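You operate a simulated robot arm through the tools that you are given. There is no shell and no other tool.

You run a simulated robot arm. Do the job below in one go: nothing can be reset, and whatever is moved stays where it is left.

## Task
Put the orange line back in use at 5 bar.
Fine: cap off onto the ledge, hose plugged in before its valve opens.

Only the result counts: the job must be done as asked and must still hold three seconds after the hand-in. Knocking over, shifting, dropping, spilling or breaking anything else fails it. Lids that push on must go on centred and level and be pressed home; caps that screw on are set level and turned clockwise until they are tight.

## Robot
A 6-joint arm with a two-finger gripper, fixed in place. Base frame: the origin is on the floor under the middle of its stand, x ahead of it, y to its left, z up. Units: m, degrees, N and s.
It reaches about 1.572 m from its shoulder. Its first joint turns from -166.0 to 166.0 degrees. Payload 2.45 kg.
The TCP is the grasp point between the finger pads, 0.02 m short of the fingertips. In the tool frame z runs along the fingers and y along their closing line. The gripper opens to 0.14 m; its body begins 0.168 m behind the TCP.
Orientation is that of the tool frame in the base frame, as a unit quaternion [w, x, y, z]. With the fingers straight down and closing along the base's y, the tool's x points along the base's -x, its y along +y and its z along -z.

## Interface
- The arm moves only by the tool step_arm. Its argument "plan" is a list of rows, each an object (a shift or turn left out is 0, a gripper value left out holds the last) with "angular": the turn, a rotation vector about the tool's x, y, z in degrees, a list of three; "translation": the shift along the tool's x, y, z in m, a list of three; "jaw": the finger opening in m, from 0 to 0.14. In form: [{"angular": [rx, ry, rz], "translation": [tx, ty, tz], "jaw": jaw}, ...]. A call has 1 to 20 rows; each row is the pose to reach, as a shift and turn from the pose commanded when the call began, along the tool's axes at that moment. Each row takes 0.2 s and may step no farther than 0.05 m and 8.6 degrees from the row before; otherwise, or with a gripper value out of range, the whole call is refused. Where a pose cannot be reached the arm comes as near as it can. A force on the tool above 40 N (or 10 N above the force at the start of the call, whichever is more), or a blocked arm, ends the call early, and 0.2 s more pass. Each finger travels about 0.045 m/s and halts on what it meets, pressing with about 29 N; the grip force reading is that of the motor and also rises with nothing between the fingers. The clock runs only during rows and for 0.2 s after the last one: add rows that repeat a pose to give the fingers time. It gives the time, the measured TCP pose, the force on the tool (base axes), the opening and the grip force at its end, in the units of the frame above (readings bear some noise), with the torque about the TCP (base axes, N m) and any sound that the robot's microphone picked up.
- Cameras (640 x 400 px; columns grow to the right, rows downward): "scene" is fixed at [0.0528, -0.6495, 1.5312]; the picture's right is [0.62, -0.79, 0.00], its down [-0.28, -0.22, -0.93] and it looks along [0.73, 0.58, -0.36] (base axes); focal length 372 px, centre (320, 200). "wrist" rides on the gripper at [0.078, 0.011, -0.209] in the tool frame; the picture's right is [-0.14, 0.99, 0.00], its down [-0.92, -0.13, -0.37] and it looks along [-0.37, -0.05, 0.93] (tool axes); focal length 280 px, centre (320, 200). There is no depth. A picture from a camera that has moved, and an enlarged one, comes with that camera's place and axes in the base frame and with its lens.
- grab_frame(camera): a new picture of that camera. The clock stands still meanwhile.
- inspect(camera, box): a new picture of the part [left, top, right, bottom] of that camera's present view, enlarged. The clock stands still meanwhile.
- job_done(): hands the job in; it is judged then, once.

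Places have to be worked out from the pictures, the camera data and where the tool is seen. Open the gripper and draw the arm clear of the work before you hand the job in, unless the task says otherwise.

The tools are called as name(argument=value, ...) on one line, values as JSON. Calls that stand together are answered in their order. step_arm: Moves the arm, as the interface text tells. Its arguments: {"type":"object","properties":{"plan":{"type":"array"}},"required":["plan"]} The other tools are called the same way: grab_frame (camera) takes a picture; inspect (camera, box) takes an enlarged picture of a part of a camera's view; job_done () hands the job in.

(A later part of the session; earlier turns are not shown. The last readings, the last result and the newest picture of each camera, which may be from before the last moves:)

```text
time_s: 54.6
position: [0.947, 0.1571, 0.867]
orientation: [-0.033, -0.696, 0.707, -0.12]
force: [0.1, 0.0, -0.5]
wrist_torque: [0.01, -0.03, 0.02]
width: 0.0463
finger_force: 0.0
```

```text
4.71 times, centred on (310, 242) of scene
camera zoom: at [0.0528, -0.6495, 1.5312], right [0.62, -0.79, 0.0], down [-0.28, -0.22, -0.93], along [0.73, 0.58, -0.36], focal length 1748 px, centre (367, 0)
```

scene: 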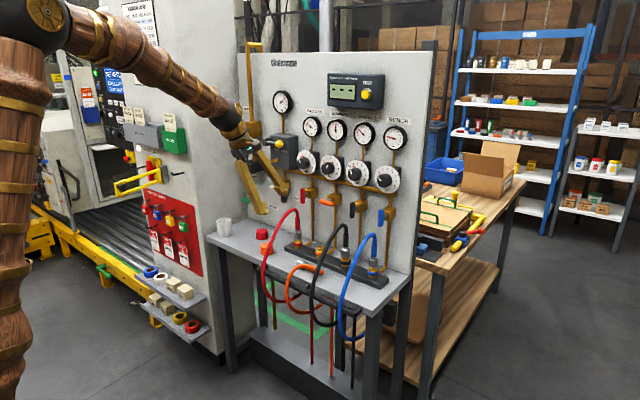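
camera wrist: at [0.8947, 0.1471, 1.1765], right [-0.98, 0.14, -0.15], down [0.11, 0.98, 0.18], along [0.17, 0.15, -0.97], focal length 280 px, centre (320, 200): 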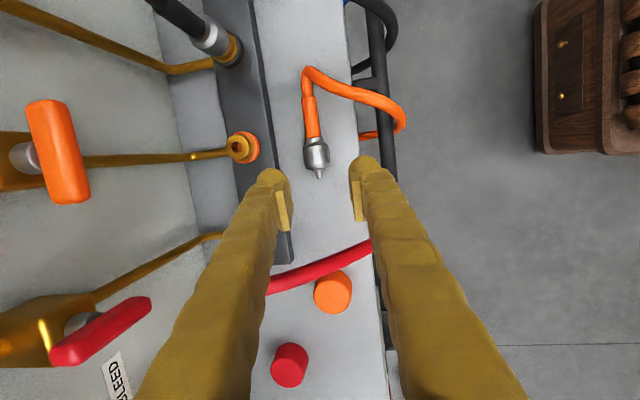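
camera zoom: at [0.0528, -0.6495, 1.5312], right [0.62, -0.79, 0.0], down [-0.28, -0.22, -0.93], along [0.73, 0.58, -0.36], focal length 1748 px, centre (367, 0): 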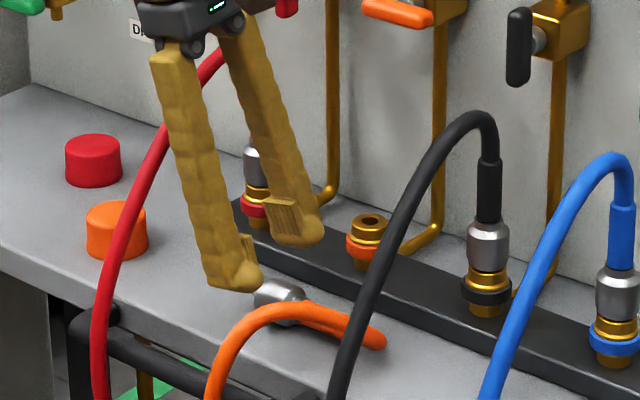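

Well aligned. I descend the last 35 mm in small steps.

step_arm(plan=[{"translation": [-0.0003, -0.0001, 0.012]}, {"translation": [-0.0005, -0.0002, 0.024]}, {"translation": [-0.0007, -0.0003, 0.03]}, {"translation": [-0.0007, -0.0003, 0.034]}, {"translation": [-0.0007, -0.0003, 0.034]}])

inspect(camera="wrist", box=[250, 110, 400, 240])

inspect(camera="scene", box=[260, 220, 340, 285])

```text
time_s: 55.8
position: [0.9516, 0.1502, 0.8347]
orientation: [-0.033, -0.696, 0.707, -0.121]
force: [0.3, -0.1, -0.1]
wrist_torque: [0.01, -0.03, 0.01]
width: 0.0465
finger_force: 0.0
```

```text
3.08 times, centred on (325, 175) of wrist
camera zoom: at [0.9138, 0.1197, 1.0522], right [-0.98, 0.14, -0.15], down [0.11, 0.98, 0.18], along [0.17, 0.15, -0.97], focal length 863 px, centre (305, 277)
```

zoom: 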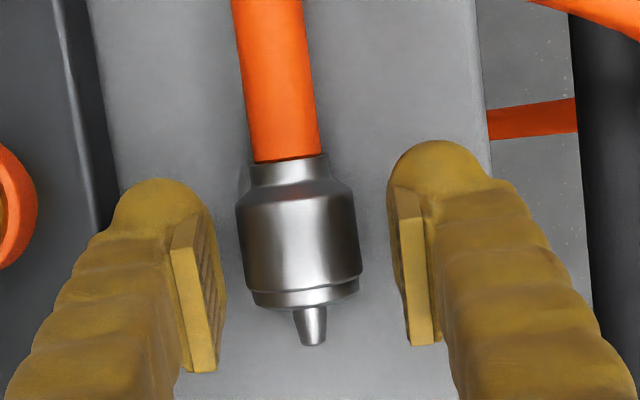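

```text
6.15 times, centred on (300, 252) of scene
camera zoom: at [0.0528, -0.6495, 1.5312], right [0.62, -0.79, 0.0], down [-0.28, -0.22, -0.93], along [0.73, 0.58, -0.36], focal length 2286 px, centre (443, -123)
```

zoom: 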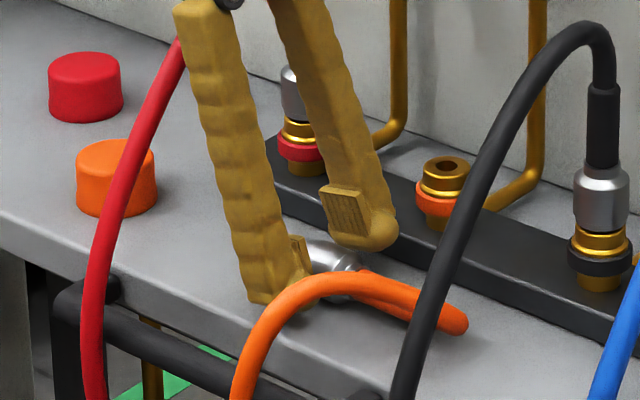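

Coupler is between the pads, about 1.5 mm toward +x; I nudge that way and close.

step_arm(plan=[{"translation": [0, -0.0015, 0.0]}, {"translation": [0, -0.0015, 0.0], "jaw": 0.02}, {"translation": [0, -0.0015, 0.0], "jaw": 0.02}, {"translation": [0, -0.0015, 0.0], "jaw": 0.02}, {"translation": [0, -0.0015, 0.0], "jaw": 0.02}])

inspect(camera="wrist", box=[250, 110, 400, 240])

```text
time_s: 57.0
position: [0.9526, 0.1514, 0.8338]
orientation: [-0.034, -0.695, 0.708, -0.12]
force: [-0.7, 0.4, 0.9]
wrist_torque: [0.02, 0.0, -0.01]
width: 0.0304
finger_force: 29.4
```

```text
3.08 times, centred on (325, 175) of wrist
camera zoom: at [0.9152, 0.1195, 1.0525], right [-0.98, 0.14, -0.15], down [0.11, 0.98, 0.18], along [0.17, 0.15, -0.97], focal length 863 px, centre (305, 277)
```

zoom: 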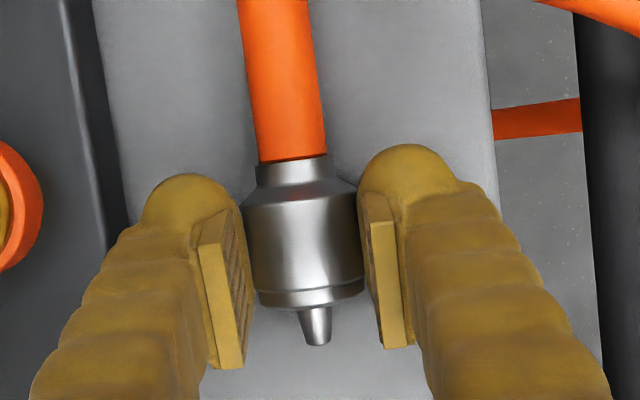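

Gripped at 30 mm. I lift slightly and check that the plug comes along cleanly.

step_arm(plan=[{"translation": [0.0022, -0.0012, -0.0097]}, {"translation": [0.0045, -0.0025, -0.0193]}, {"translation": [0.0067, -0.0037, -0.029]}, {"translation": [0.0067, -0.0037, -0.029]}])

grab_frame(camera="wrist")

inspect(camera="scene", box=[240, 190, 360, 290])

```text
time_s: 58.0
position: [0.9528, 0.1509, 0.8622]
orientation: [-0.033, -0.696, 0.707, -0.121]
force: [0.7, -0.3, -0.5]
wrist_torque: [0.04, 0.01, 0.02]
width: 0.0302
finger_force: 28.7
```

```text
taken
camera wrist: at [0.9153, 0.119, 1.0812], right [-0.98, 0.14, -0.15], down [0.11, 0.98, 0.18], along [0.17, 0.15, -0.97], focal length 280 px, centre (320, 200)
```

wrist: 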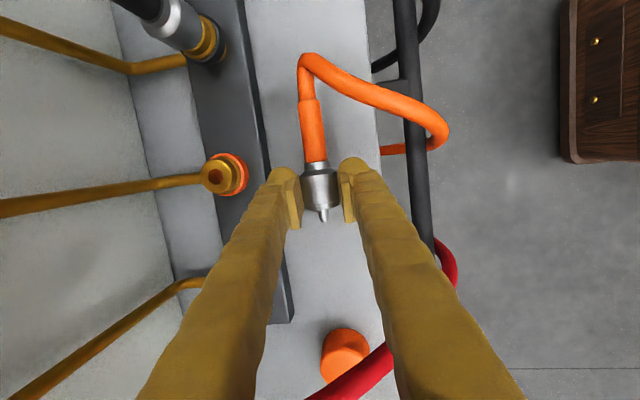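

```text
4.00 times, centred on (300, 240) of scene
camera zoom: at [0.0528, -0.6495, 1.5312], right [0.62, -0.79, 0.0], down [-0.28, -0.22, -0.93], along [0.73, 0.58, -0.36], focal length 1486 px, centre (400, 40)
```

zoom: 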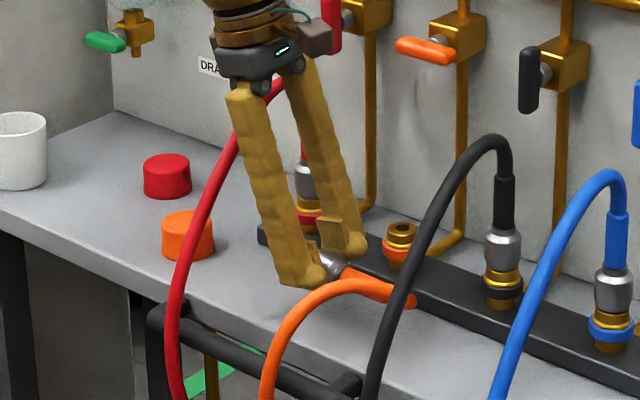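

The plug lifts freely and the hose adds no load. I turn the plug 45° about the vertical (pin toward the panel) and set it back on the ledge so a better grasp for vertical insertion is possible.

step_arm(plan=[{"translation": [-0.0011, 0.0003, -0.0003], "angular": [-1.675, 0.924, 7.253]}, {"translation": [-0.0023, 0.0006, -0.0006], "angular": [-3.35, 1.848, 14.505]}, {"translation": [-0.0034, 0.0009, -0.0009], "angular": [-5.025, 2.772, 21.758]}, {"translation": [-0.0045, 0.0013, -0.0012], "angular": [-6.7, 3.696, 29.01]}, {"translation": [-0.0057, 0.0016, -0.0015], "angular": [-8.375, 4.62, 36.263]}, {"translation": [-0.0068, 0.0019, -0.0018], "angular": [-10.05, 5.544, 43.515]}, {"translation": [-0.0068, 0.0019, -0.0018], "angular": [-10.05, 5.544, 43.515]}])

grab_frame(camera="wrist")

inspect(camera="scene", box=[240, 190, 360, 290])

```text
time_s: 59.6
position: [0.9489, 0.1587, 0.8632]
orientation: [-0.078, -0.372, 0.92, -0.096]
force: [0.1, 0.0, -0.4]
wrist_torque: [0.01, 0.01, 0.01]
width: 0.0304
finger_force: 29.2
```

```text
taken
camera wrist: at [0.9026, 0.1622, 1.0823], right [-0.6, 0.79, -0.15], down [0.77, 0.61, 0.17], along [0.23, -0.01, -0.97], focal length 280 px, centre (320, 200)
```

wrist: 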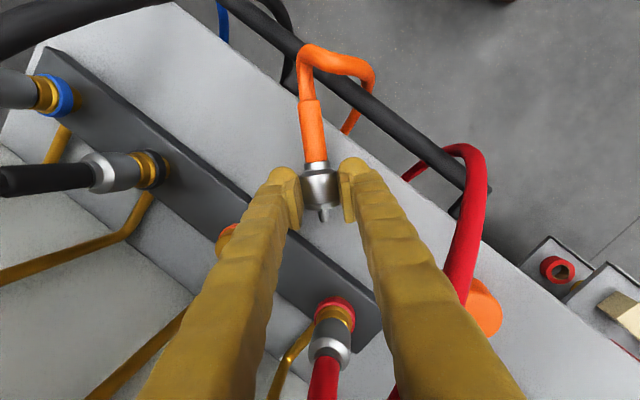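

```text
4.00 times, centred on (300, 240) of scene
camera zoom: at [0.0528, -0.6495, 1.5312], right [0.62, -0.79, 0.0], down [-0.28, -0.22, -0.93], along [0.73, 0.58, -0.36], focal length 1486 px, centre (400, 40)
```

zoom: 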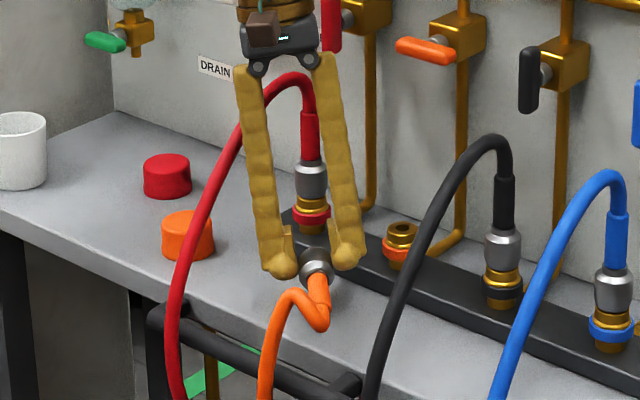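

Turned 45° cleanly. Lowering back to the ledge with small final steps.

step_arm(plan=[{"translation": [-0.0029, 0.0016, 0.0126]}, {"translation": [-0.0056, 0.0031, 0.0242]}, {"translation": [-0.006, 0.0033, 0.0261]}, {"translation": [-0.0063, 0.0034, 0.0271]}, {"translation": [-0.0065, 0.0036, 0.028]}, {"translation": [-0.0065, 0.0036, 0.028]}])

```text
time_s: 61.0
position: [0.9497, 0.1584, 0.8333]
orientation: [-0.078, -0.373, 0.92, -0.096]
force: [-0.5, 0.3, -0.6]
wrist_torque: [0.03, -0.05, -0.01]
width: 0.0301
finger_force: 28.4
```

No contact yet; a few more 1 mm steps.

step_arm(plan=[{"translation": [-0.0002, 0.0001, 0.001]}, {"translation": [-0.0004, 0.0002, 0.0019]}, {"translation": [-0.0004, 0.0002, 0.0019]}])

inspect(camera="wrist", box=[250, 110, 400, 240])

```text
time_s: 61.8
position: [0.9508, 0.1583, 0.8341]
orientation: [-0.077, -0.374, 0.919, -0.097]
force: [-2.8, 1.4, 24.5]
wrist_torque: [0.01, 0.11, 0.01]
width: 0.0302
finger_force: 28.8
```

```text
3.08 times, centred on (325, 175) of wrist
camera zoom: at [0.9029, 0.1618, 1.0528], right [-0.6, 0.79, -0.15], down [0.77, 0.61, 0.17], along [0.23, -0.01, -0.97], focal length 863 px, centre (305, 277)
```

zoom: 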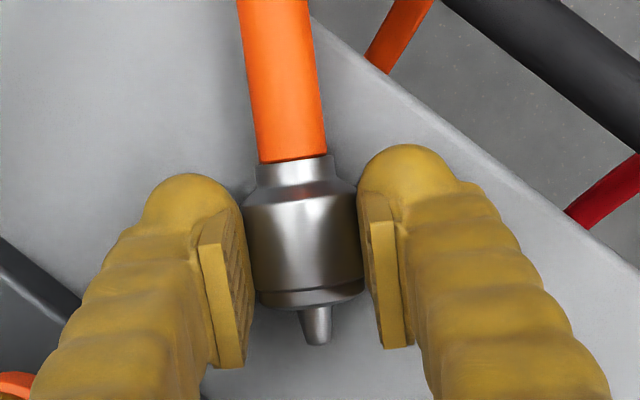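

Firm contact (24 N). I ease up 1 mm, open, and back off along the tool axis.

step_arm(plan=[{"translation": [0.0002, -0.0001, -0.001]}, {"translation": [0.0002, -0.0001, -0.001], "jaw": 0.036}, {"translation": [0.0002, -0.0001, -0.001], "jaw": 0.048}, {"translation": [0.0002, -0.0001, -0.001], "jaw": 0.048}, {"translation": [0.0002, -0.0001, -0.031], "jaw": 0.048}, {"translation": [0.0002, -0.0001, -0.071], "jaw": 0.048}, {"translation": [0.0002, -0.0001, -0.071], "jaw": 0.048}])

grab_frame(camera="wrist")

inspect(camera="wrist", box=[250, 70, 400, 200])

inspect(camera="scene", box=[240, 190, 360, 290])

```text
time_s: 63.4
position: [0.9572, 0.1729, 0.9003]
orientation: [-0.079, -0.373, 0.92, -0.096]
force: [-0.1, -0.1, -0.4]
wrist_torque: [-0.02, 0.0, -0.01]
width: 0.0482
finger_force: 0.1
```

```text
taken
camera wrist: at [0.9095, 0.177, 1.1195], right [-0.6, 0.79, -0.15], down [0.77, 0.61, 0.17], along [0.23, -0.01, -0.97], focal length 280 px, centre (320, 200)
```

wrist: 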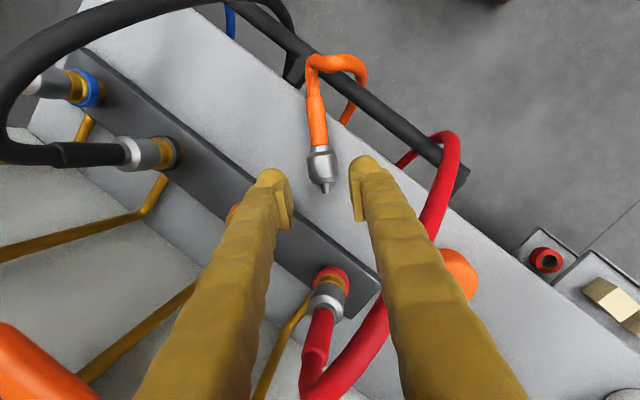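

```text
3.08 times, centred on (325, 135) of wrist
camera zoom: at [0.9095, 0.177, 1.1195], right [-0.6, 0.79, -0.15], down [0.77, 0.61, 0.17], along [0.23, -0.01, -0.97], focal length 863 px, centre (305, 400)
```

zoom: 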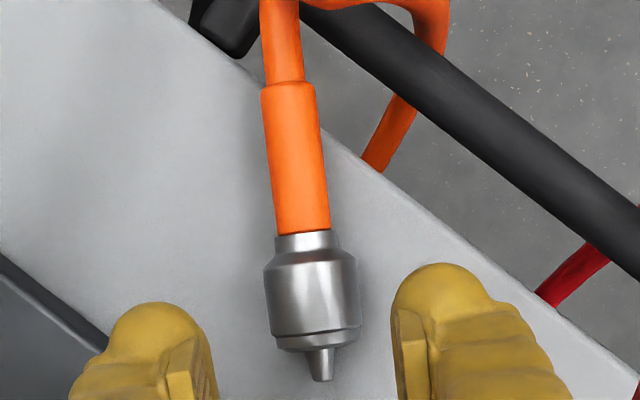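

```text
4.00 times, centred on (300, 240) of scene
camera zoom: at [0.0528, -0.6495, 1.5312], right [0.62, -0.79, 0.0], down [-0.28, -0.22, -0.93], along [0.73, 0.58, -0.36], focal length 1486 px, centre (400, 40)
```

zoom: 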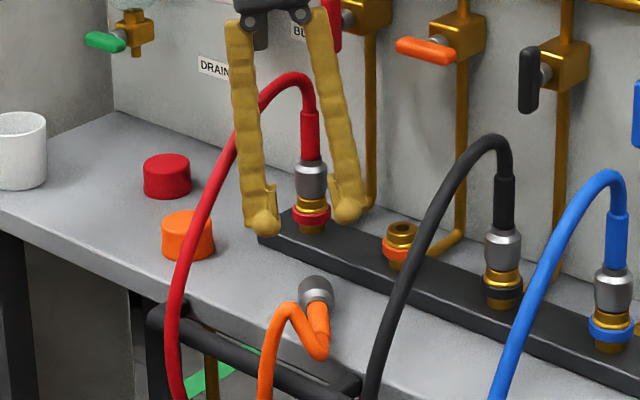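

The plug now rests at 45° with its pin toward the panel. I re-orient for a grasp that will let the tool be almost horizontal when the plug is vertical, and move to a stand-off above it.

step_arm(plan=[{"translation": [0.0087, 0.0061, -0.0024], "angular": [3.27, -5.537, 0.27]}, {"translation": [0.0173, 0.0121, -0.0049], "angular": [6.54, -11.073, 0.54]}, {"translation": [0.026, 0.0182, -0.0073], "angular": [9.81, -16.61, 0.81]}, {"translation": [0.026, 0.0182, -0.0073], "angular": [9.81, -16.61, 0.81]}])

inspect(camera="wrist", box=[250, 90, 400, 220])

grab_frame(camera="wrist")

```text
time_s: 64.4
position: [0.924, 0.1712, 0.9122]
orientation: [0.09, -0.382, 0.912, -0.12]
force: [0.1, -1.0, -0.1]
wrist_torque: [0.01, 0.03, 0.03]
width: 0.0481
finger_force: 0.0
```

```text
3.08 times, centred on (325, 155) of wrist
camera zoom: at [0.8106, 0.1536, 1.1039], right [-0.57, 0.77, -0.27], down [0.63, 0.63, 0.45], along [0.52, 0.09, -0.85], focal length 863 px, centre (305, 338)
```

zoom: 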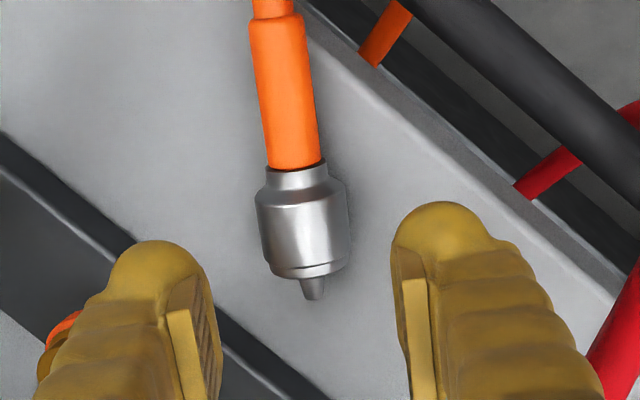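

```text
taken
camera wrist: at [0.8106, 0.1536, 1.1039], right [-0.57, 0.77, -0.27], down [0.63, 0.63, 0.45], along [0.52, 0.09, -0.85], focal length 280 px, centre (320, 200)
```

wrist: 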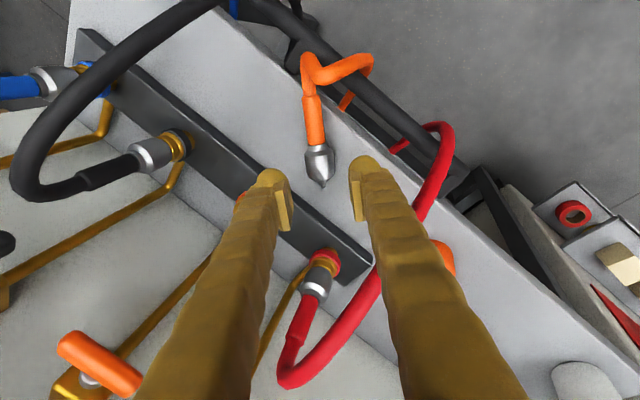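

Alignment matches the prediction within a pixel or two. I descend 78 mm along the tool axis.

step_arm(plan=[{"translation": [0, -0.0003, 0.03]}, {"translation": [0, -0.0003, 0.055]}, {"translation": [0, -0.0003, 0.068]}, {"translation": [0, -0.0003, 0.077]}, {"translation": [0, -0.0003, 0.077]}])

inspect(camera="wrist", box=[250, 110, 400, 240])

inspect(camera="scene", box=[260, 210, 340, 285])

```text
time_s: 65.6
position: [0.9452, 0.1583, 0.8383]
orientation: [0.088, -0.381, 0.913, -0.119]
force: [-0.6, 0.6, 1.1]
wrist_torque: [-0.02, -0.01, 0.0]
width: 0.048
finger_force: 0.1
```

```text
3.08 times, centred on (325, 175) of wrist
camera zoom: at [0.832, 0.1418, 1.0299], right [-0.57, 0.77, -0.27], down [0.63, 0.63, 0.45], along [0.52, 0.09, -0.85], focal length 863 px, centre (305, 277)
```

zoom: 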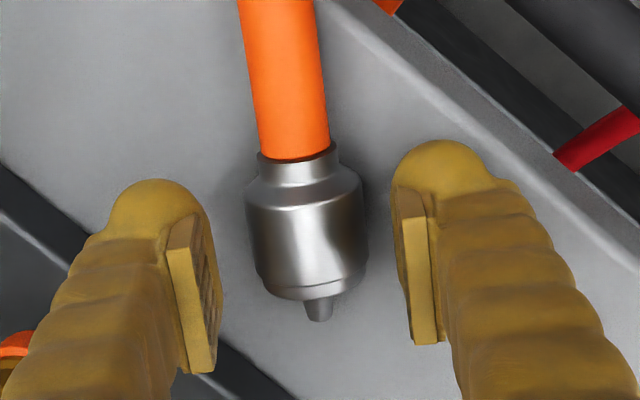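

```text
5.33 times, centred on (300, 248) of scene
camera zoom: at [0.0528, -0.6495, 1.5312], right [0.62, -0.79, 0.0], down [-0.28, -0.22, -0.93], along [0.73, 0.58, -0.36], focal length 1981 px, centre (427, -53)
```

zoom: 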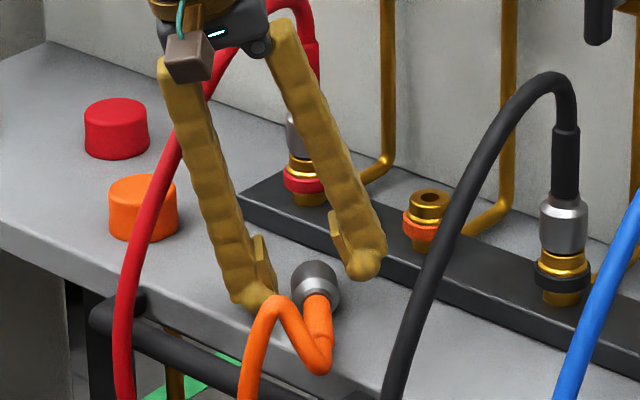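

Slightly high still; I go 4.5 mm deeper watching for contact.

step_arm(plan=[{"translation": [0, 0, 0.0015]}, {"translation": [0, 0, 0.003]}, {"translation": [0, 0, 0.0045]}, {"translation": [0, 0, 0.0045]}])

inspect(camera="wrist", box=[250, 110, 400, 240])

```text
time_s: 66.6
position: [0.9456, 0.1581, 0.8345]
orientation: [0.087, -0.383, 0.912, -0.12]
force: [0.7, -0.2, -0.1]
wrist_torque: [-0.01, -0.05, -0.01]
width: 0.0481
finger_force: 0.2
```

```text
3.08 times, centred on (325, 175) of wrist
camera zoom: at [0.8326, 0.1411, 1.0263], right [-0.57, 0.77, -0.27], down [0.63, 0.63, 0.45], along [0.52, 0.09, -0.85], focal length 863 px, centre (305, 277)
```

zoom: 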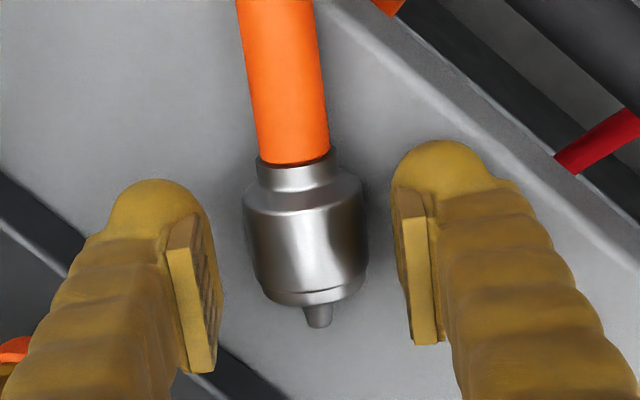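

No contact with the ledge; depth matches the earlier good grasp. Closing.

step_arm(plan=[{"translation": [0, 0, 0.001], "jaw": 0.02}, {"translation": [0, 0, 0.001], "jaw": 0.02}, {"translation": [0, 0, 0.001], "jaw": 0.02}, {"translation": [0, 0, 0.001], "jaw": 0.02}])

inspect(camera="wrist", box=[250, 110, 400, 240])

```text
time_s: 67.6
position: [0.946, 0.1577, 0.8337]
orientation: [0.088, -0.382, 0.912, -0.119]
force: [1.9, 0.6, 3.3]
wrist_torque: [-0.04, -0.05, -0.02]
width: 0.0297
finger_force: 29.2
```

```text
3.08 times, centred on (325, 175) of wrist
camera zoom: at [0.8326, 0.1412, 1.0255], right [-0.57, 0.77, -0.27], down [0.63, 0.63, 0.45], along [0.52, 0.09, -0.85], focal length 863 px, centre (305, 277)
```

zoom: 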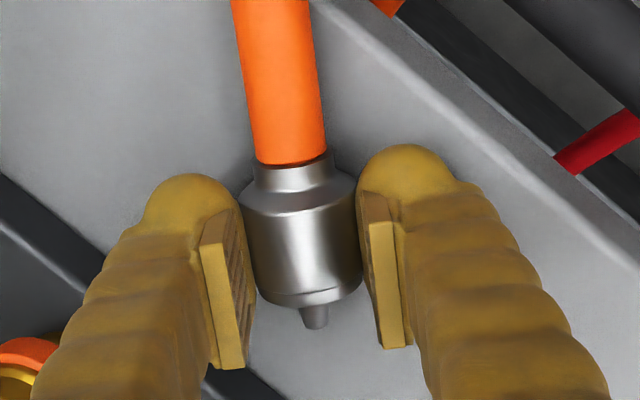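

Held at 29.7 mm. I lift the plug up and back to a clear height before swinging it upright.

step_arm(plan=[{"translation": [-0.0012, -0.0058, -0.0191]}, {"translation": [-0.0027, -0.0131, -0.043]}, {"translation": [0.0028, -0.0129, -0.0832]}, {"translation": [0.0085, -0.0126, -0.1224]}, {"translation": [0.0141, -0.0124, -0.1626]}, {"translation": [0.0197, -0.0122, -0.2028]}, {"translation": [0.0197, -0.0122, -0.2028]}])

grab_frame(camera="wrist")

grab_frame(camera="scene")

```text
time_s: 69.2
position: [0.8882, 0.1665, 1.0292]
orientation: [0.088, -0.382, 0.912, -0.119]
force: [-0.6, -0.2, -0.8]
wrist_torque: [-0.02, -0.04, 0.02]
width: 0.0296
finger_force: 29.4
```

```text
taken
camera wrist: at [0.7749, 0.1488, 1.2223], right [-0.57, 0.77, -0.27], down [0.63, 0.63, 0.45], along [0.52, 0.09, -0.85], focal length 280 px, centre (320, 200)
```

wrist: 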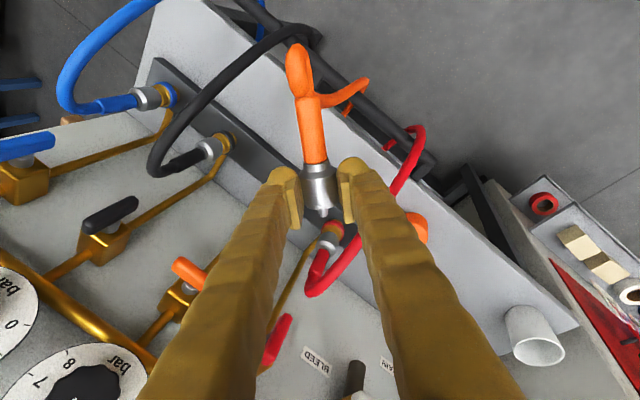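

```text
taken
```

scene: 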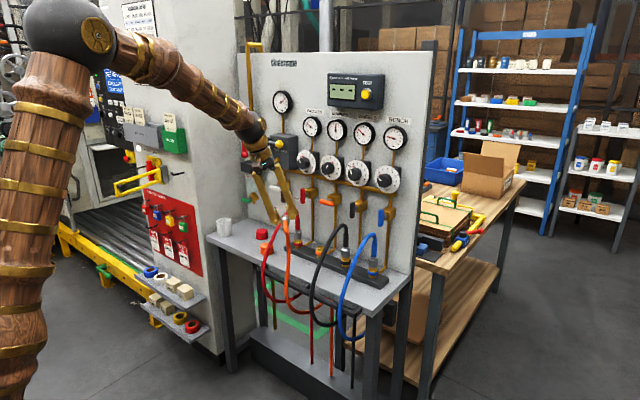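

The plug is up with the hose following. Now I swing it upright (pin down) in free space.

step_arm(plan=[{"angular": [4.8, 2.03, -6.364]}, {"angular": [9.6, 4.06, -12.728]}, {"angular": [14.4, 6.09, -19.091]}, {"angular": [19.2, 8.12, -25.455]}, {"angular": [24.0, 10.15, -31.819]}, {"angular": [28.8, 12.18, -38.183]}, {"angular": [33.6, 14.21, -44.546]}, {"angular": [38.4, 16.24, -50.91]}, {"angular": [43.2, 18.27, -57.274]}, {"angular": [48.0, 20.3, -63.638]}, {"angular": [52.8, 22.33, -70.001]}, {"angular": [57.6, 24.36, -76.365]}, {"angular": [62.4, 26.39, -82.729]}, {"angular": [67.2, 28.42, -89.093]}, {"angular": [72.0, 30.45, -95.456]}, {"angular": [76.8, 32.48, -101.82]}, {"angular": [76.8, 32.48, -101.82]}])

grab_frame(camera="wrist")

grab_frame(camera="scene")

inspect(camera="scene", box=[200, 160, 380, 290])

```text
time_s: 72.8
position: [0.8891, 0.167, 1.0295]
orientation: [0.052, 0.726, -0.06, 0.683]
force: [0.4, 0.1, -0.5]
wrist_torque: [0.0, 0.0, 0.0]
width: 0.0286
finger_force: 29.2
```

```text
taken
camera wrist: at [0.6873, 0.1874, 1.1211], right [-0.16, -0.98, -0.14], down [-0.4, 0.2, -0.89], along [0.9, -0.09, -0.42], focal length 280 px, centre (320, 200)
```

wrist: 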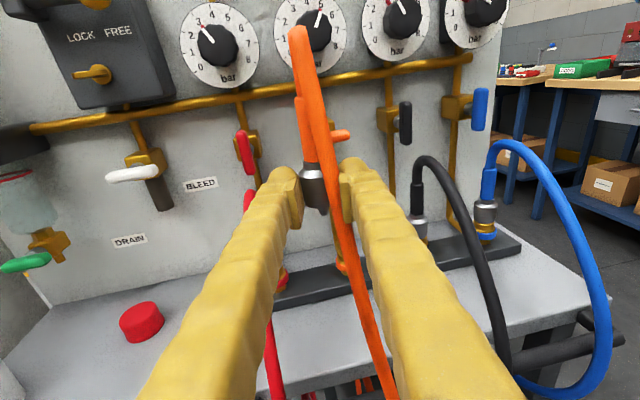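

```text
taken
```

scene: 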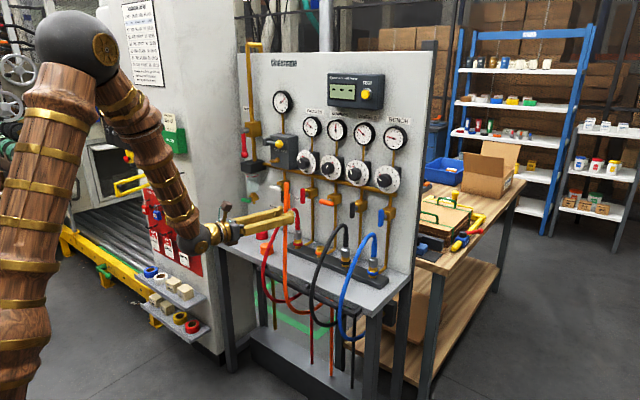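

```text
3.08 times, centred on (290, 225) of scene
camera zoom: at [0.0528, -0.6495, 1.5312], right [0.62, -0.79, 0.0], down [-0.28, -0.22, -0.93], along [0.73, 0.58, -0.36], focal length 1143 px, centre (412, 123)
```

zoom: 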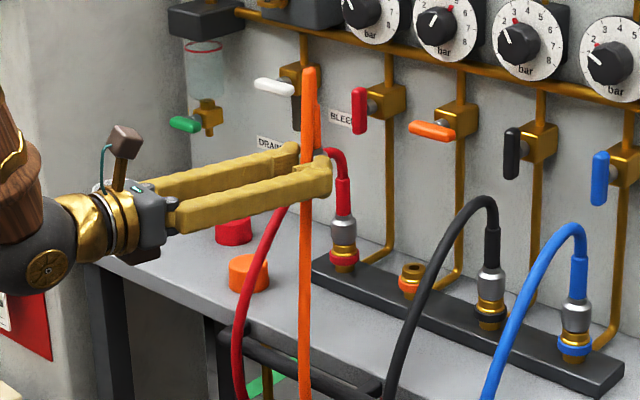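

The plug is upright in the grip. I zoom in to check its angle and where the pin sits.

inspect(camera="wrist", box=[250, 90, 390, 230])

inspect(camera="scene", box=[260, 170, 320, 230])

```text
2.86 times, centred on (320, 160) of wrist
camera zoom: at [0.6873, 0.1874, 1.1211], right [-0.16, -0.98, -0.14], down [-0.4, 0.2, -0.89], along [0.9, -0.09, -0.42], focal length 801 px, centre (320, 314)
```

zoom: 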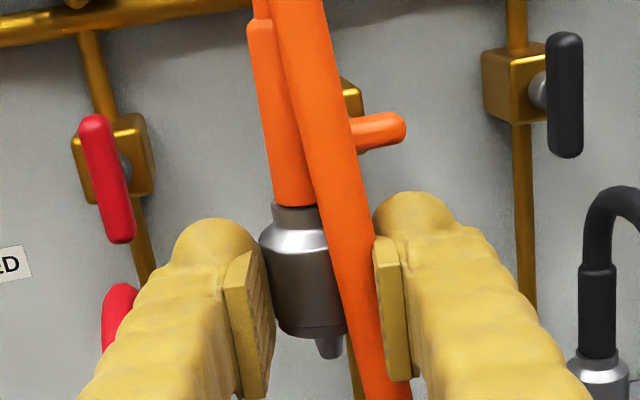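

```text
6.67 times, centred on (290, 200) of scene
camera zoom: at [0.0528, -0.6495, 1.5312], right [0.62, -0.79, 0.0], down [-0.28, -0.22, -0.93], along [0.73, 0.58, -0.36], focal length 2477 px, centre (520, 200)
```

zoom: 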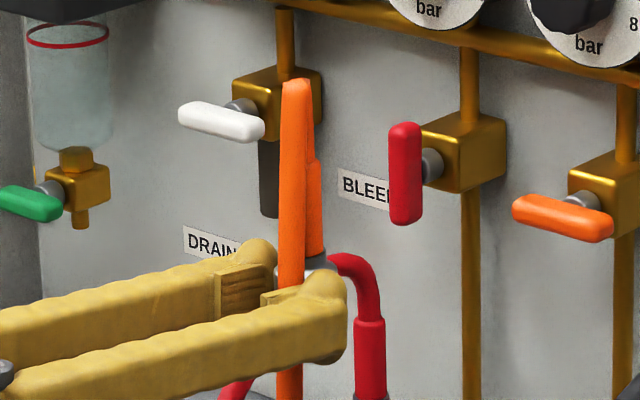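

The plug hangs nearly vertical, pin about 25 mm below the grip. I lower and move toward the socket, stopping a few cm short to check alignment.

step_arm(plan=[{"translation": [-0.0323, 0.0084, 0.0173]}, {"translation": [-0.0646, 0.0168, 0.0345]}, {"translation": [-0.0969, 0.0252, 0.0518]}, {"translation": [-0.0995, 0.0232, 0.0821]}, {"translation": [-0.1021, 0.0212, 0.1124]}, {"translation": [-0.1021, 0.0212, 0.1124]}])

grab_frame(camera="wrist")

inspect(camera="scene", box=[260, 190, 360, 280])

inspect(camera="wrist", box=[250, 90, 390, 260])

```text
time_s: 74.2
position: [0.9914, 0.133, 0.921]
orientation: [0.052, 0.726, -0.061, 0.683]
force: [-0.1, 0.1, -0.6]
wrist_torque: [-0.03, 0.0, 0.01]
width: 0.0286
finger_force: 29.0
```

```text
taken
camera wrist: at [0.789, 0.1528, 1.0124], right [-0.16, -0.98, -0.15], down [-0.4, 0.2, -0.89], along [0.9, -0.09, -0.42], focal length 280 px, centre (320, 200)
```

wrist: 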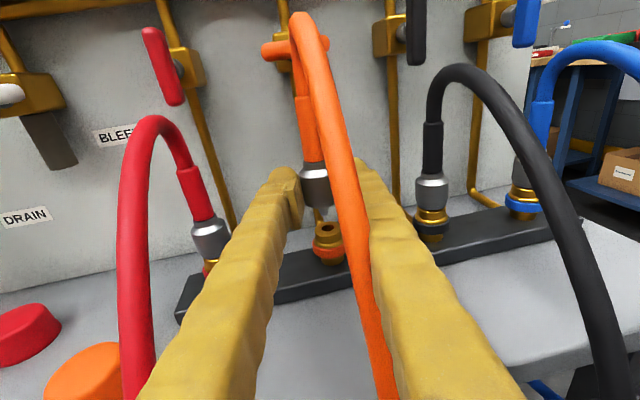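

```text
4.44 times, centred on (310, 235) of scene
camera zoom: at [0.0528, -0.6495, 1.5312], right [0.62, -0.79, 0.0], down [-0.28, -0.22, -0.93], along [0.73, 0.58, -0.36], focal length 1651 px, centre (364, 44)
```

zoom: 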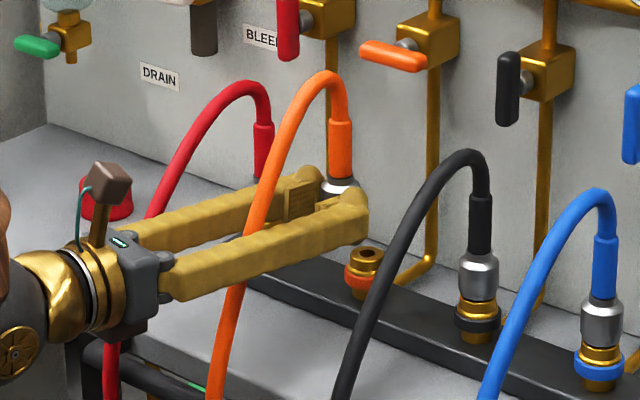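

```text
2.35 times, centred on (320, 175) of wrist
camera zoom: at [0.789, 0.1528, 1.0124], right [-0.16, -0.98, -0.15], down [-0.4, 0.2, -0.89], along [0.9, -0.09, -0.42], focal length 660 px, centre (320, 259)
```

zoom: 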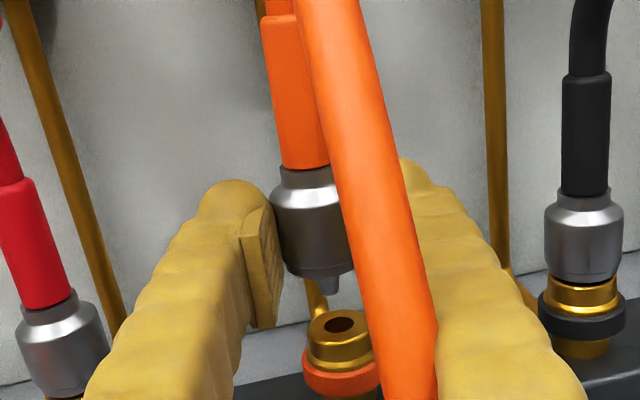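

Clear view of pin and socket hole: I need about +35 mm in x and −6.5 mm in y. I move over the hole, about 15 mm above it, and check again.

step_arm(plan=[{"translation": [0.0012, 0.0005, 0.0175]}, {"translation": [0.0023, 0.001, 0.035]}, {"translation": [-0.0087, 0.001, 0.0357]}, {"translation": [-0.0177, 0.001, 0.0363]}, {"translation": [-0.0177, 0.001, 0.0363]}])

inspect(camera="wrist", box=[250, 110, 390, 270])

inspect(camera="scene", box=[290, 200, 360, 270])

```text
time_s: 75.4
position: [1.0234, 0.1242, 0.8995]
orientation: [0.051, 0.727, -0.061, 0.682]
force: [0.5, 1.1, -0.4]
wrist_torque: [-0.02, 0.03, 0.02]
width: 0.0283
finger_force: 29.0
```

```text
2.50 times, centred on (320, 190) of wrist
camera zoom: at [0.8223, 0.1448, 0.9914], right [-0.16, -0.98, -0.15], down [-0.4, 0.2, -0.89], along [0.9, -0.09, -0.42], focal length 701 px, centre (320, 225)
```

zoom: 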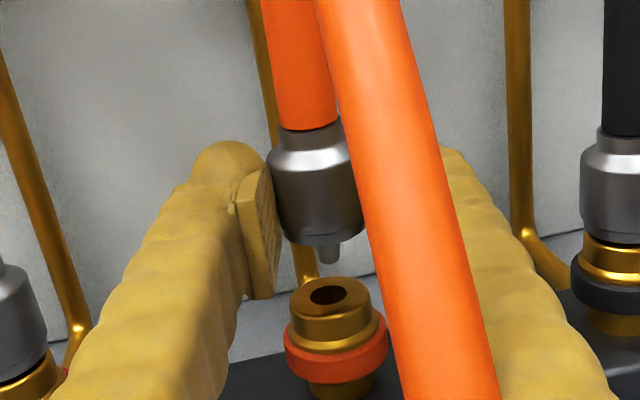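

```text
5.71 times, centred on (325, 235) of scene
camera zoom: at [0.0528, -0.6495, 1.5312], right [0.62, -0.79, 0.0], down [-0.28, -0.22, -0.93], along [0.73, 0.58, -0.36], focal length 2123 px, centre (291, 0)
```

zoom: 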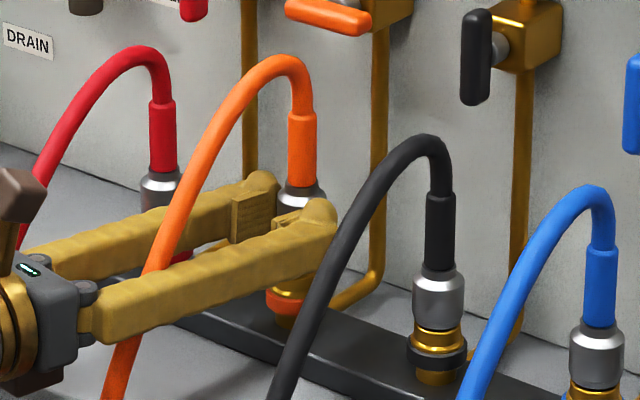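

Pin tip is just above the hole; the hole appears ~2 mm toward +y. I correct and lower 8 mm, then compare again with less parallax.

step_arm(plan=[{"translation": [0.0, -0.0021, 0.001]}, {"translation": [-0.004, -0.0021, 0.0011]}, {"translation": [-0.0079, -0.0021, 0.0012]}, {"translation": [-0.0079, -0.0021, 0.0012]}])

inspect(camera="wrist", box=[270, 150, 380, 270])

inspect(camera="scene", box=[295, 225, 355, 275])

```text
time_s: 76.4
position: [1.0265, 0.1263, 0.8929]
orientation: [0.051, 0.727, -0.06, 0.683]
force: [-0.4, 0.7, -0.6]
wrist_torque: [0.01, 0.03, 0.01]
width: 0.0285
finger_force: 28.6
```

```text
3.33 times, centred on (325, 210) of wrist
camera zoom: at [0.8235, 0.1469, 0.9845], right [-0.16, -0.98, -0.15], down [-0.4, 0.2, -0.89], along [0.9, -0.09, -0.42], focal length 935 px, centre (303, 167)
```

zoom: 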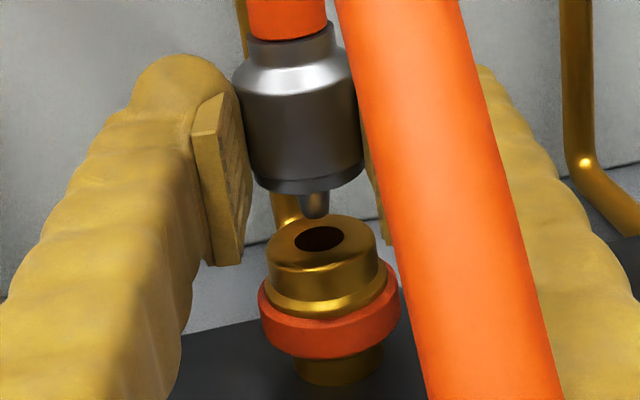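

```text
8.00 times, centred on (325, 250) of scene
camera zoom: at [0.0528, -0.6495, 1.5312], right [0.62, -0.79, 0.0], down [-0.28, -0.22, -0.93], along [0.73, 0.58, -0.36], focal length 2972 px, centre (280, -200)
```

zoom: 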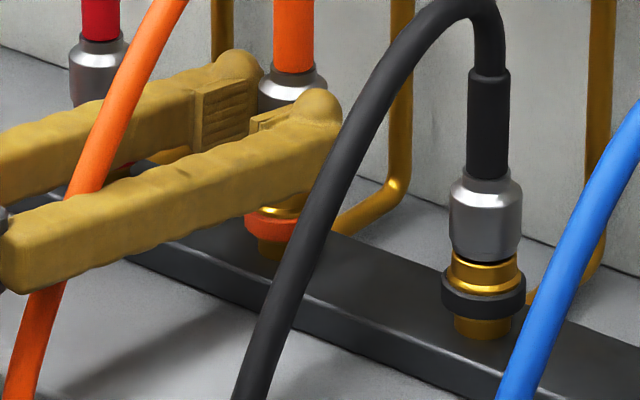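

Very close now. I zoom the scene camera on the socket ring and plug to check the x alignment independently.

inspect(camera="scene", box=[305, 222, 335, 262])

inspect(camera="wrist", box=[295, 180, 355, 250])

```text
10.00 times, centred on (320, 242) of scene
camera zoom: at [0.0528, -0.6495, 1.5312], right [0.62, -0.79, 0.0], down [-0.28, -0.22, -0.93], along [0.73, 0.58, -0.36], focal length 3715 px, centre (320, -220)
```

zoom: 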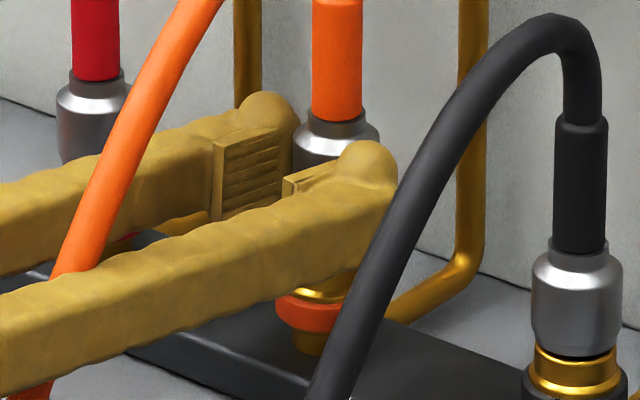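

```text
5.71 times, centred on (325, 215) of wrist
camera zoom: at [0.8235, 0.1469, 0.9845], right [-0.16, -0.98, -0.15], down [-0.4, 0.2, -0.89], along [0.9, -0.09, -0.42], focal length 1602 px, centre (291, 114)
```

zoom: 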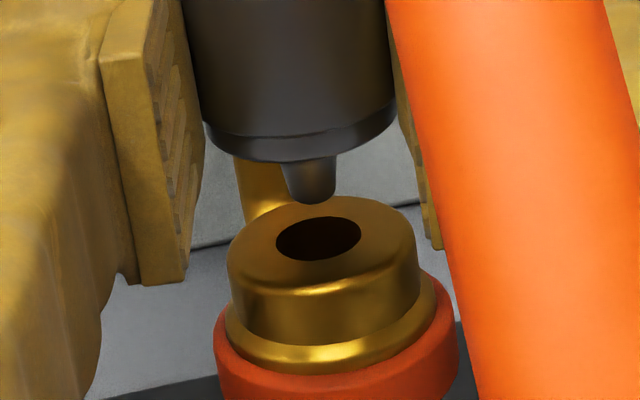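

Comparing plug and socket centre lines in the scene view (337 vs ≈325 px at 10×) shows the pin is about 6 mm too far toward the panel. I shift back 6 mm and check in both views.

step_arm(plan=[{"translation": [0.0006, -0.0001, -0.0031]}, {"translation": [0.0006, -0.0001, -0.0062]}, {"translation": [0.0006, -0.0001, -0.0062]}])

inspect(camera="scene", box=[305, 222, 335, 262])

inspect(camera="wrist", box=[295, 180, 355, 250])

```text
time_s: 77.2
position: [1.0199, 0.1266, 0.8933]
orientation: [0.051, 0.727, -0.06, 0.683]
force: [0.1, -0.2, -0.4]
wrist_torque: [0.0, 0.05, 0.02]
width: 0.0284
finger_force: 29.2
```

```text
10.00 times, centred on (320, 242) of scene
camera zoom: at [0.0528, -0.6495, 1.5312], right [0.62, -0.79, 0.0], down [-0.28, -0.22, -0.93], along [0.73, 0.58, -0.36], focal length 3715 px, centre (320, -220)
```

zoom: 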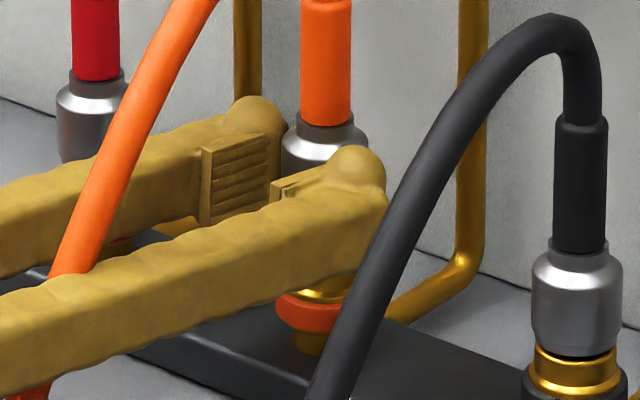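

```text
5.71 times, centred on (325, 215) of wrist
camera zoom: at [0.817, 0.1474, 0.985], right [-0.16, -0.98, -0.15], down [-0.4, 0.2, -0.89], along [0.9, -0.09, -0.42], focal length 1602 px, centre (291, 114)
```

zoom: 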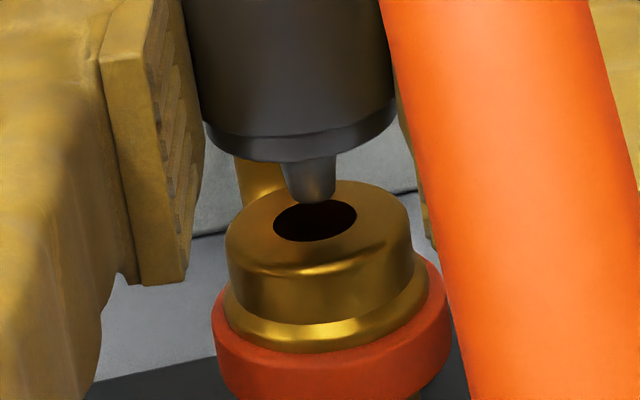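

Now aligned in both views; the pin is about 5 mm above the hole. I lower it into the socket in small steps.

step_arm(plan=[{"translation": [-0.002, 0, 0.0001]}, {"translation": [-0.004, 0, 0.0003]}, {"translation": [-0.006, 0, 0.0004]}, {"translation": [-0.008, 0, 0.0005]}, {"translation": [-0.01, 0, 0.0006]}, {"translation": [-0.01, 0, 0.0006]}])

inspect(camera="wrist", box=[270, 150, 380, 270])

inspect(camera="scene", box=[305, 222, 335, 262])

```text
time_s: 78.6
position: [1.02, 0.1285, 0.8821]
orientation: [0.051, 0.727, -0.06, 0.682]
force: [-0.3, -0.1, -0.7]
wrist_torque: [0.0, 0.04, 0.0]
width: 0.0281
finger_force: 28.6
```

```text
3.33 times, centred on (325, 210) of wrist
camera zoom: at [0.8178, 0.1481, 0.975], right [-0.16, -0.98, -0.15], down [-0.4, 0.2, -0.89], along [0.9, -0.09, -0.42], focal length 935 px, centre (303, 167)
```

zoom: 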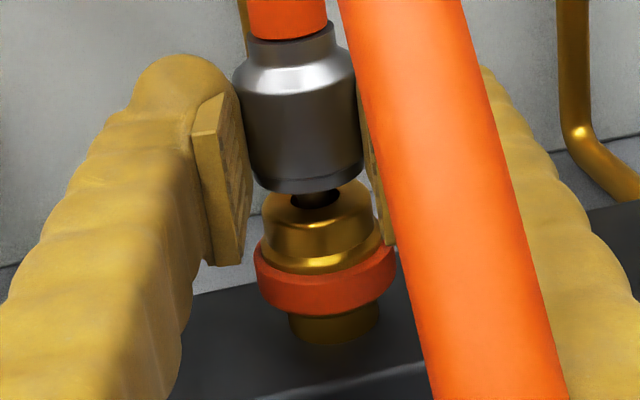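

```text
10.00 times, centred on (320, 242) of scene
camera zoom: at [0.0528, -0.6495, 1.5312], right [0.62, -0.79, 0.0], down [-0.28, -0.22, -0.93], along [0.73, 0.58, -0.36], focal length 3715 px, centre (320, -220)
```

zoom: 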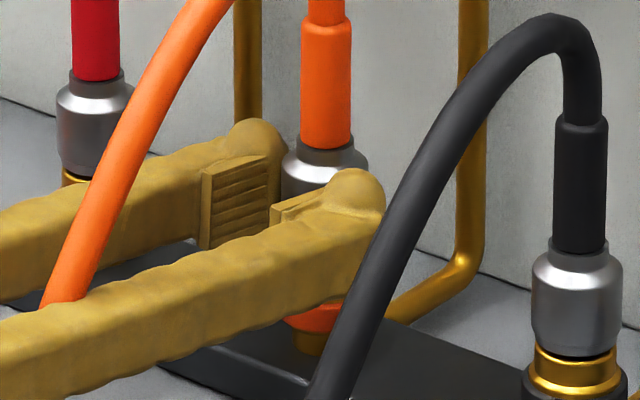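

The pin is entering the hole with no side force. Continuing down until it seats.

step_arm(plan=[{"translation": [-0.0015, 0, 0.0001]}, {"translation": [-0.003, 0, 0.0002]}, {"translation": [-0.0045, 0, 0.0003]}, {"translation": [-0.006, 0, 0.0004]}, {"translation": [-0.006, 0, 0.0004]}])

inspect(camera="wrist", box=[270, 150, 380, 270])

```text
time_s: 79.8
position: [1.0182, 0.1276, 0.875]
orientation: [0.051, 0.727, -0.061, 0.682]
force: [-0.4, -0.8, -0.9]
wrist_torque: [-0.02, 0.03, 0.0]
width: 0.0282
finger_force: 29.1
```

```text
3.33 times, centred on (325, 210) of wrist
camera zoom: at [0.8176, 0.1477, 0.9681], right [-0.16, -0.98, -0.15], down [-0.4, 0.2, -0.89], along [0.9, -0.09, -0.42], focal length 935 px, centre (303, 167)
```

zoom: 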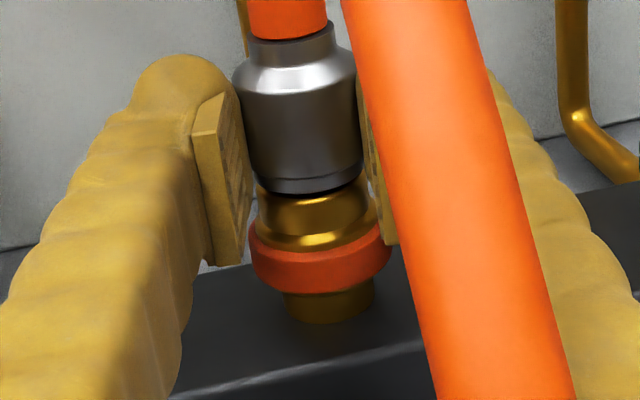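

Nearly seated, still no resistance. Pressing further in 1 mm steps.

step_arm(plan=[{"translation": [-0.001, 0, 0.0001]}, {"translation": [-0.002, 0, 0.0001]}, {"translation": [-0.003, 0, 0.0002]}, {"translation": [-0.004, 0, 0.0003]}, {"translation": [-0.004, 0, 0.0003]}])

inspect(camera="wrist", box=[270, 150, 380, 270])

inspect(camera="scene", box=[295, 215, 355, 265])

```text
time_s: 81.0
position: [1.0198, 0.1274, 0.8748]
orientation: [0.05, 0.726, -0.06, 0.684]
force: [-4.9, 6.4, 35.1]
wrist_torque: [-0.19, -0.5, 0.05]
width: 0.0276
finger_force: 28.8
heard: snap
```

```text
3.33 times, centred on (325, 210) of wrist
camera zoom: at [0.8172, 0.1481, 0.966], right [-0.16, -0.98, -0.15], down [-0.4, 0.2, -0.9], along [0.9, -0.09, -0.42], focal length 935 px, centre (303, 167)
```

zoom: 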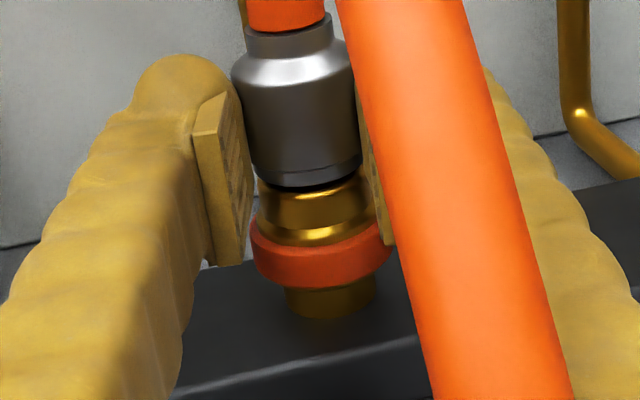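

```text
8.00 times, centred on (325, 240) of scene
camera zoom: at [0.0528, -0.6495, 1.5312], right [0.62, -0.79, 0.0], down [-0.28, -0.22, -0.93], along [0.73, 0.58, -0.36], focal length 2972 px, centre (280, -120)
```

zoom: 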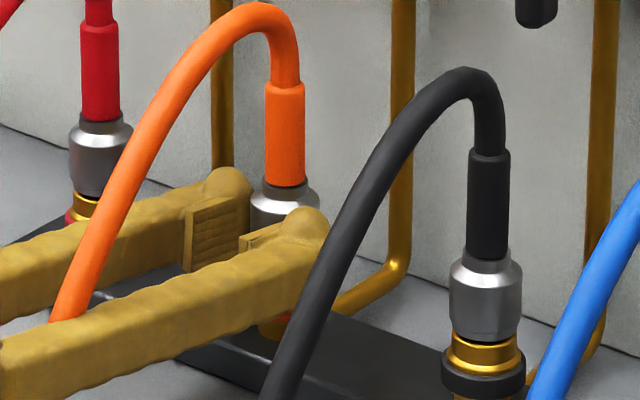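

A snap was heard — the plug is latched. I ease the pressing force, open the fingers, and withdraw straight back.

step_arm(plan=[{"translation": [0.0025, 0, -0.0002]}, {"translation": [0.003, 0, -0.0002], "jaw": 0.035}, {"translation": [0.003, 0, -0.0002], "jaw": 0.05}, {"translation": [0.003, 0, -0.0002], "jaw": 0.06}, {"translation": [0.003, 0, -0.0002], "jaw": 0.06}])

inspect(camera="wrist", box=[240, 90, 400, 270])

inspect(camera="scene", box=[260, 190, 360, 275])

```text
time_s: 82.2
position: [1.021, 0.1285, 0.875]
orientation: [0.051, 0.727, -0.06, 0.682]
force: [-0.2, 0.0, 0.1]
wrist_torque: [-0.01, -0.03, -0.03]
width: 0.0601
finger_force: 0.0
```

```text
2.22 times, centred on (320, 180) of wrist
camera zoom: at [0.8177, 0.148, 0.9677], right [-0.16, -0.98, -0.15], down [-0.4, 0.2, -0.89], along [0.9, -0.09, -0.42], focal length 623 px, centre (320, 244)
```

zoom: 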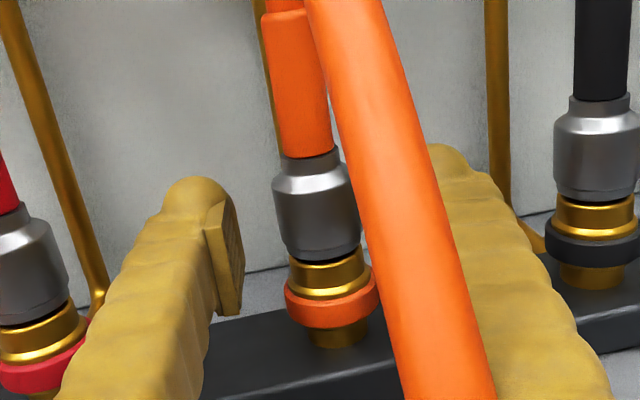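

```text
4.71 times, centred on (310, 232) of scene
camera zoom: at [0.0528, -0.6495, 1.5312], right [0.62, -0.79, 0.0], down [-0.28, -0.22, -0.93], along [0.73, 0.58, -0.36], focal length 1748 px, centre (367, 47)
```

zoom: 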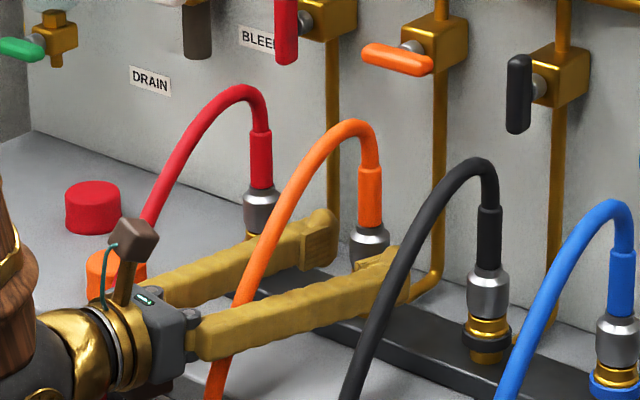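

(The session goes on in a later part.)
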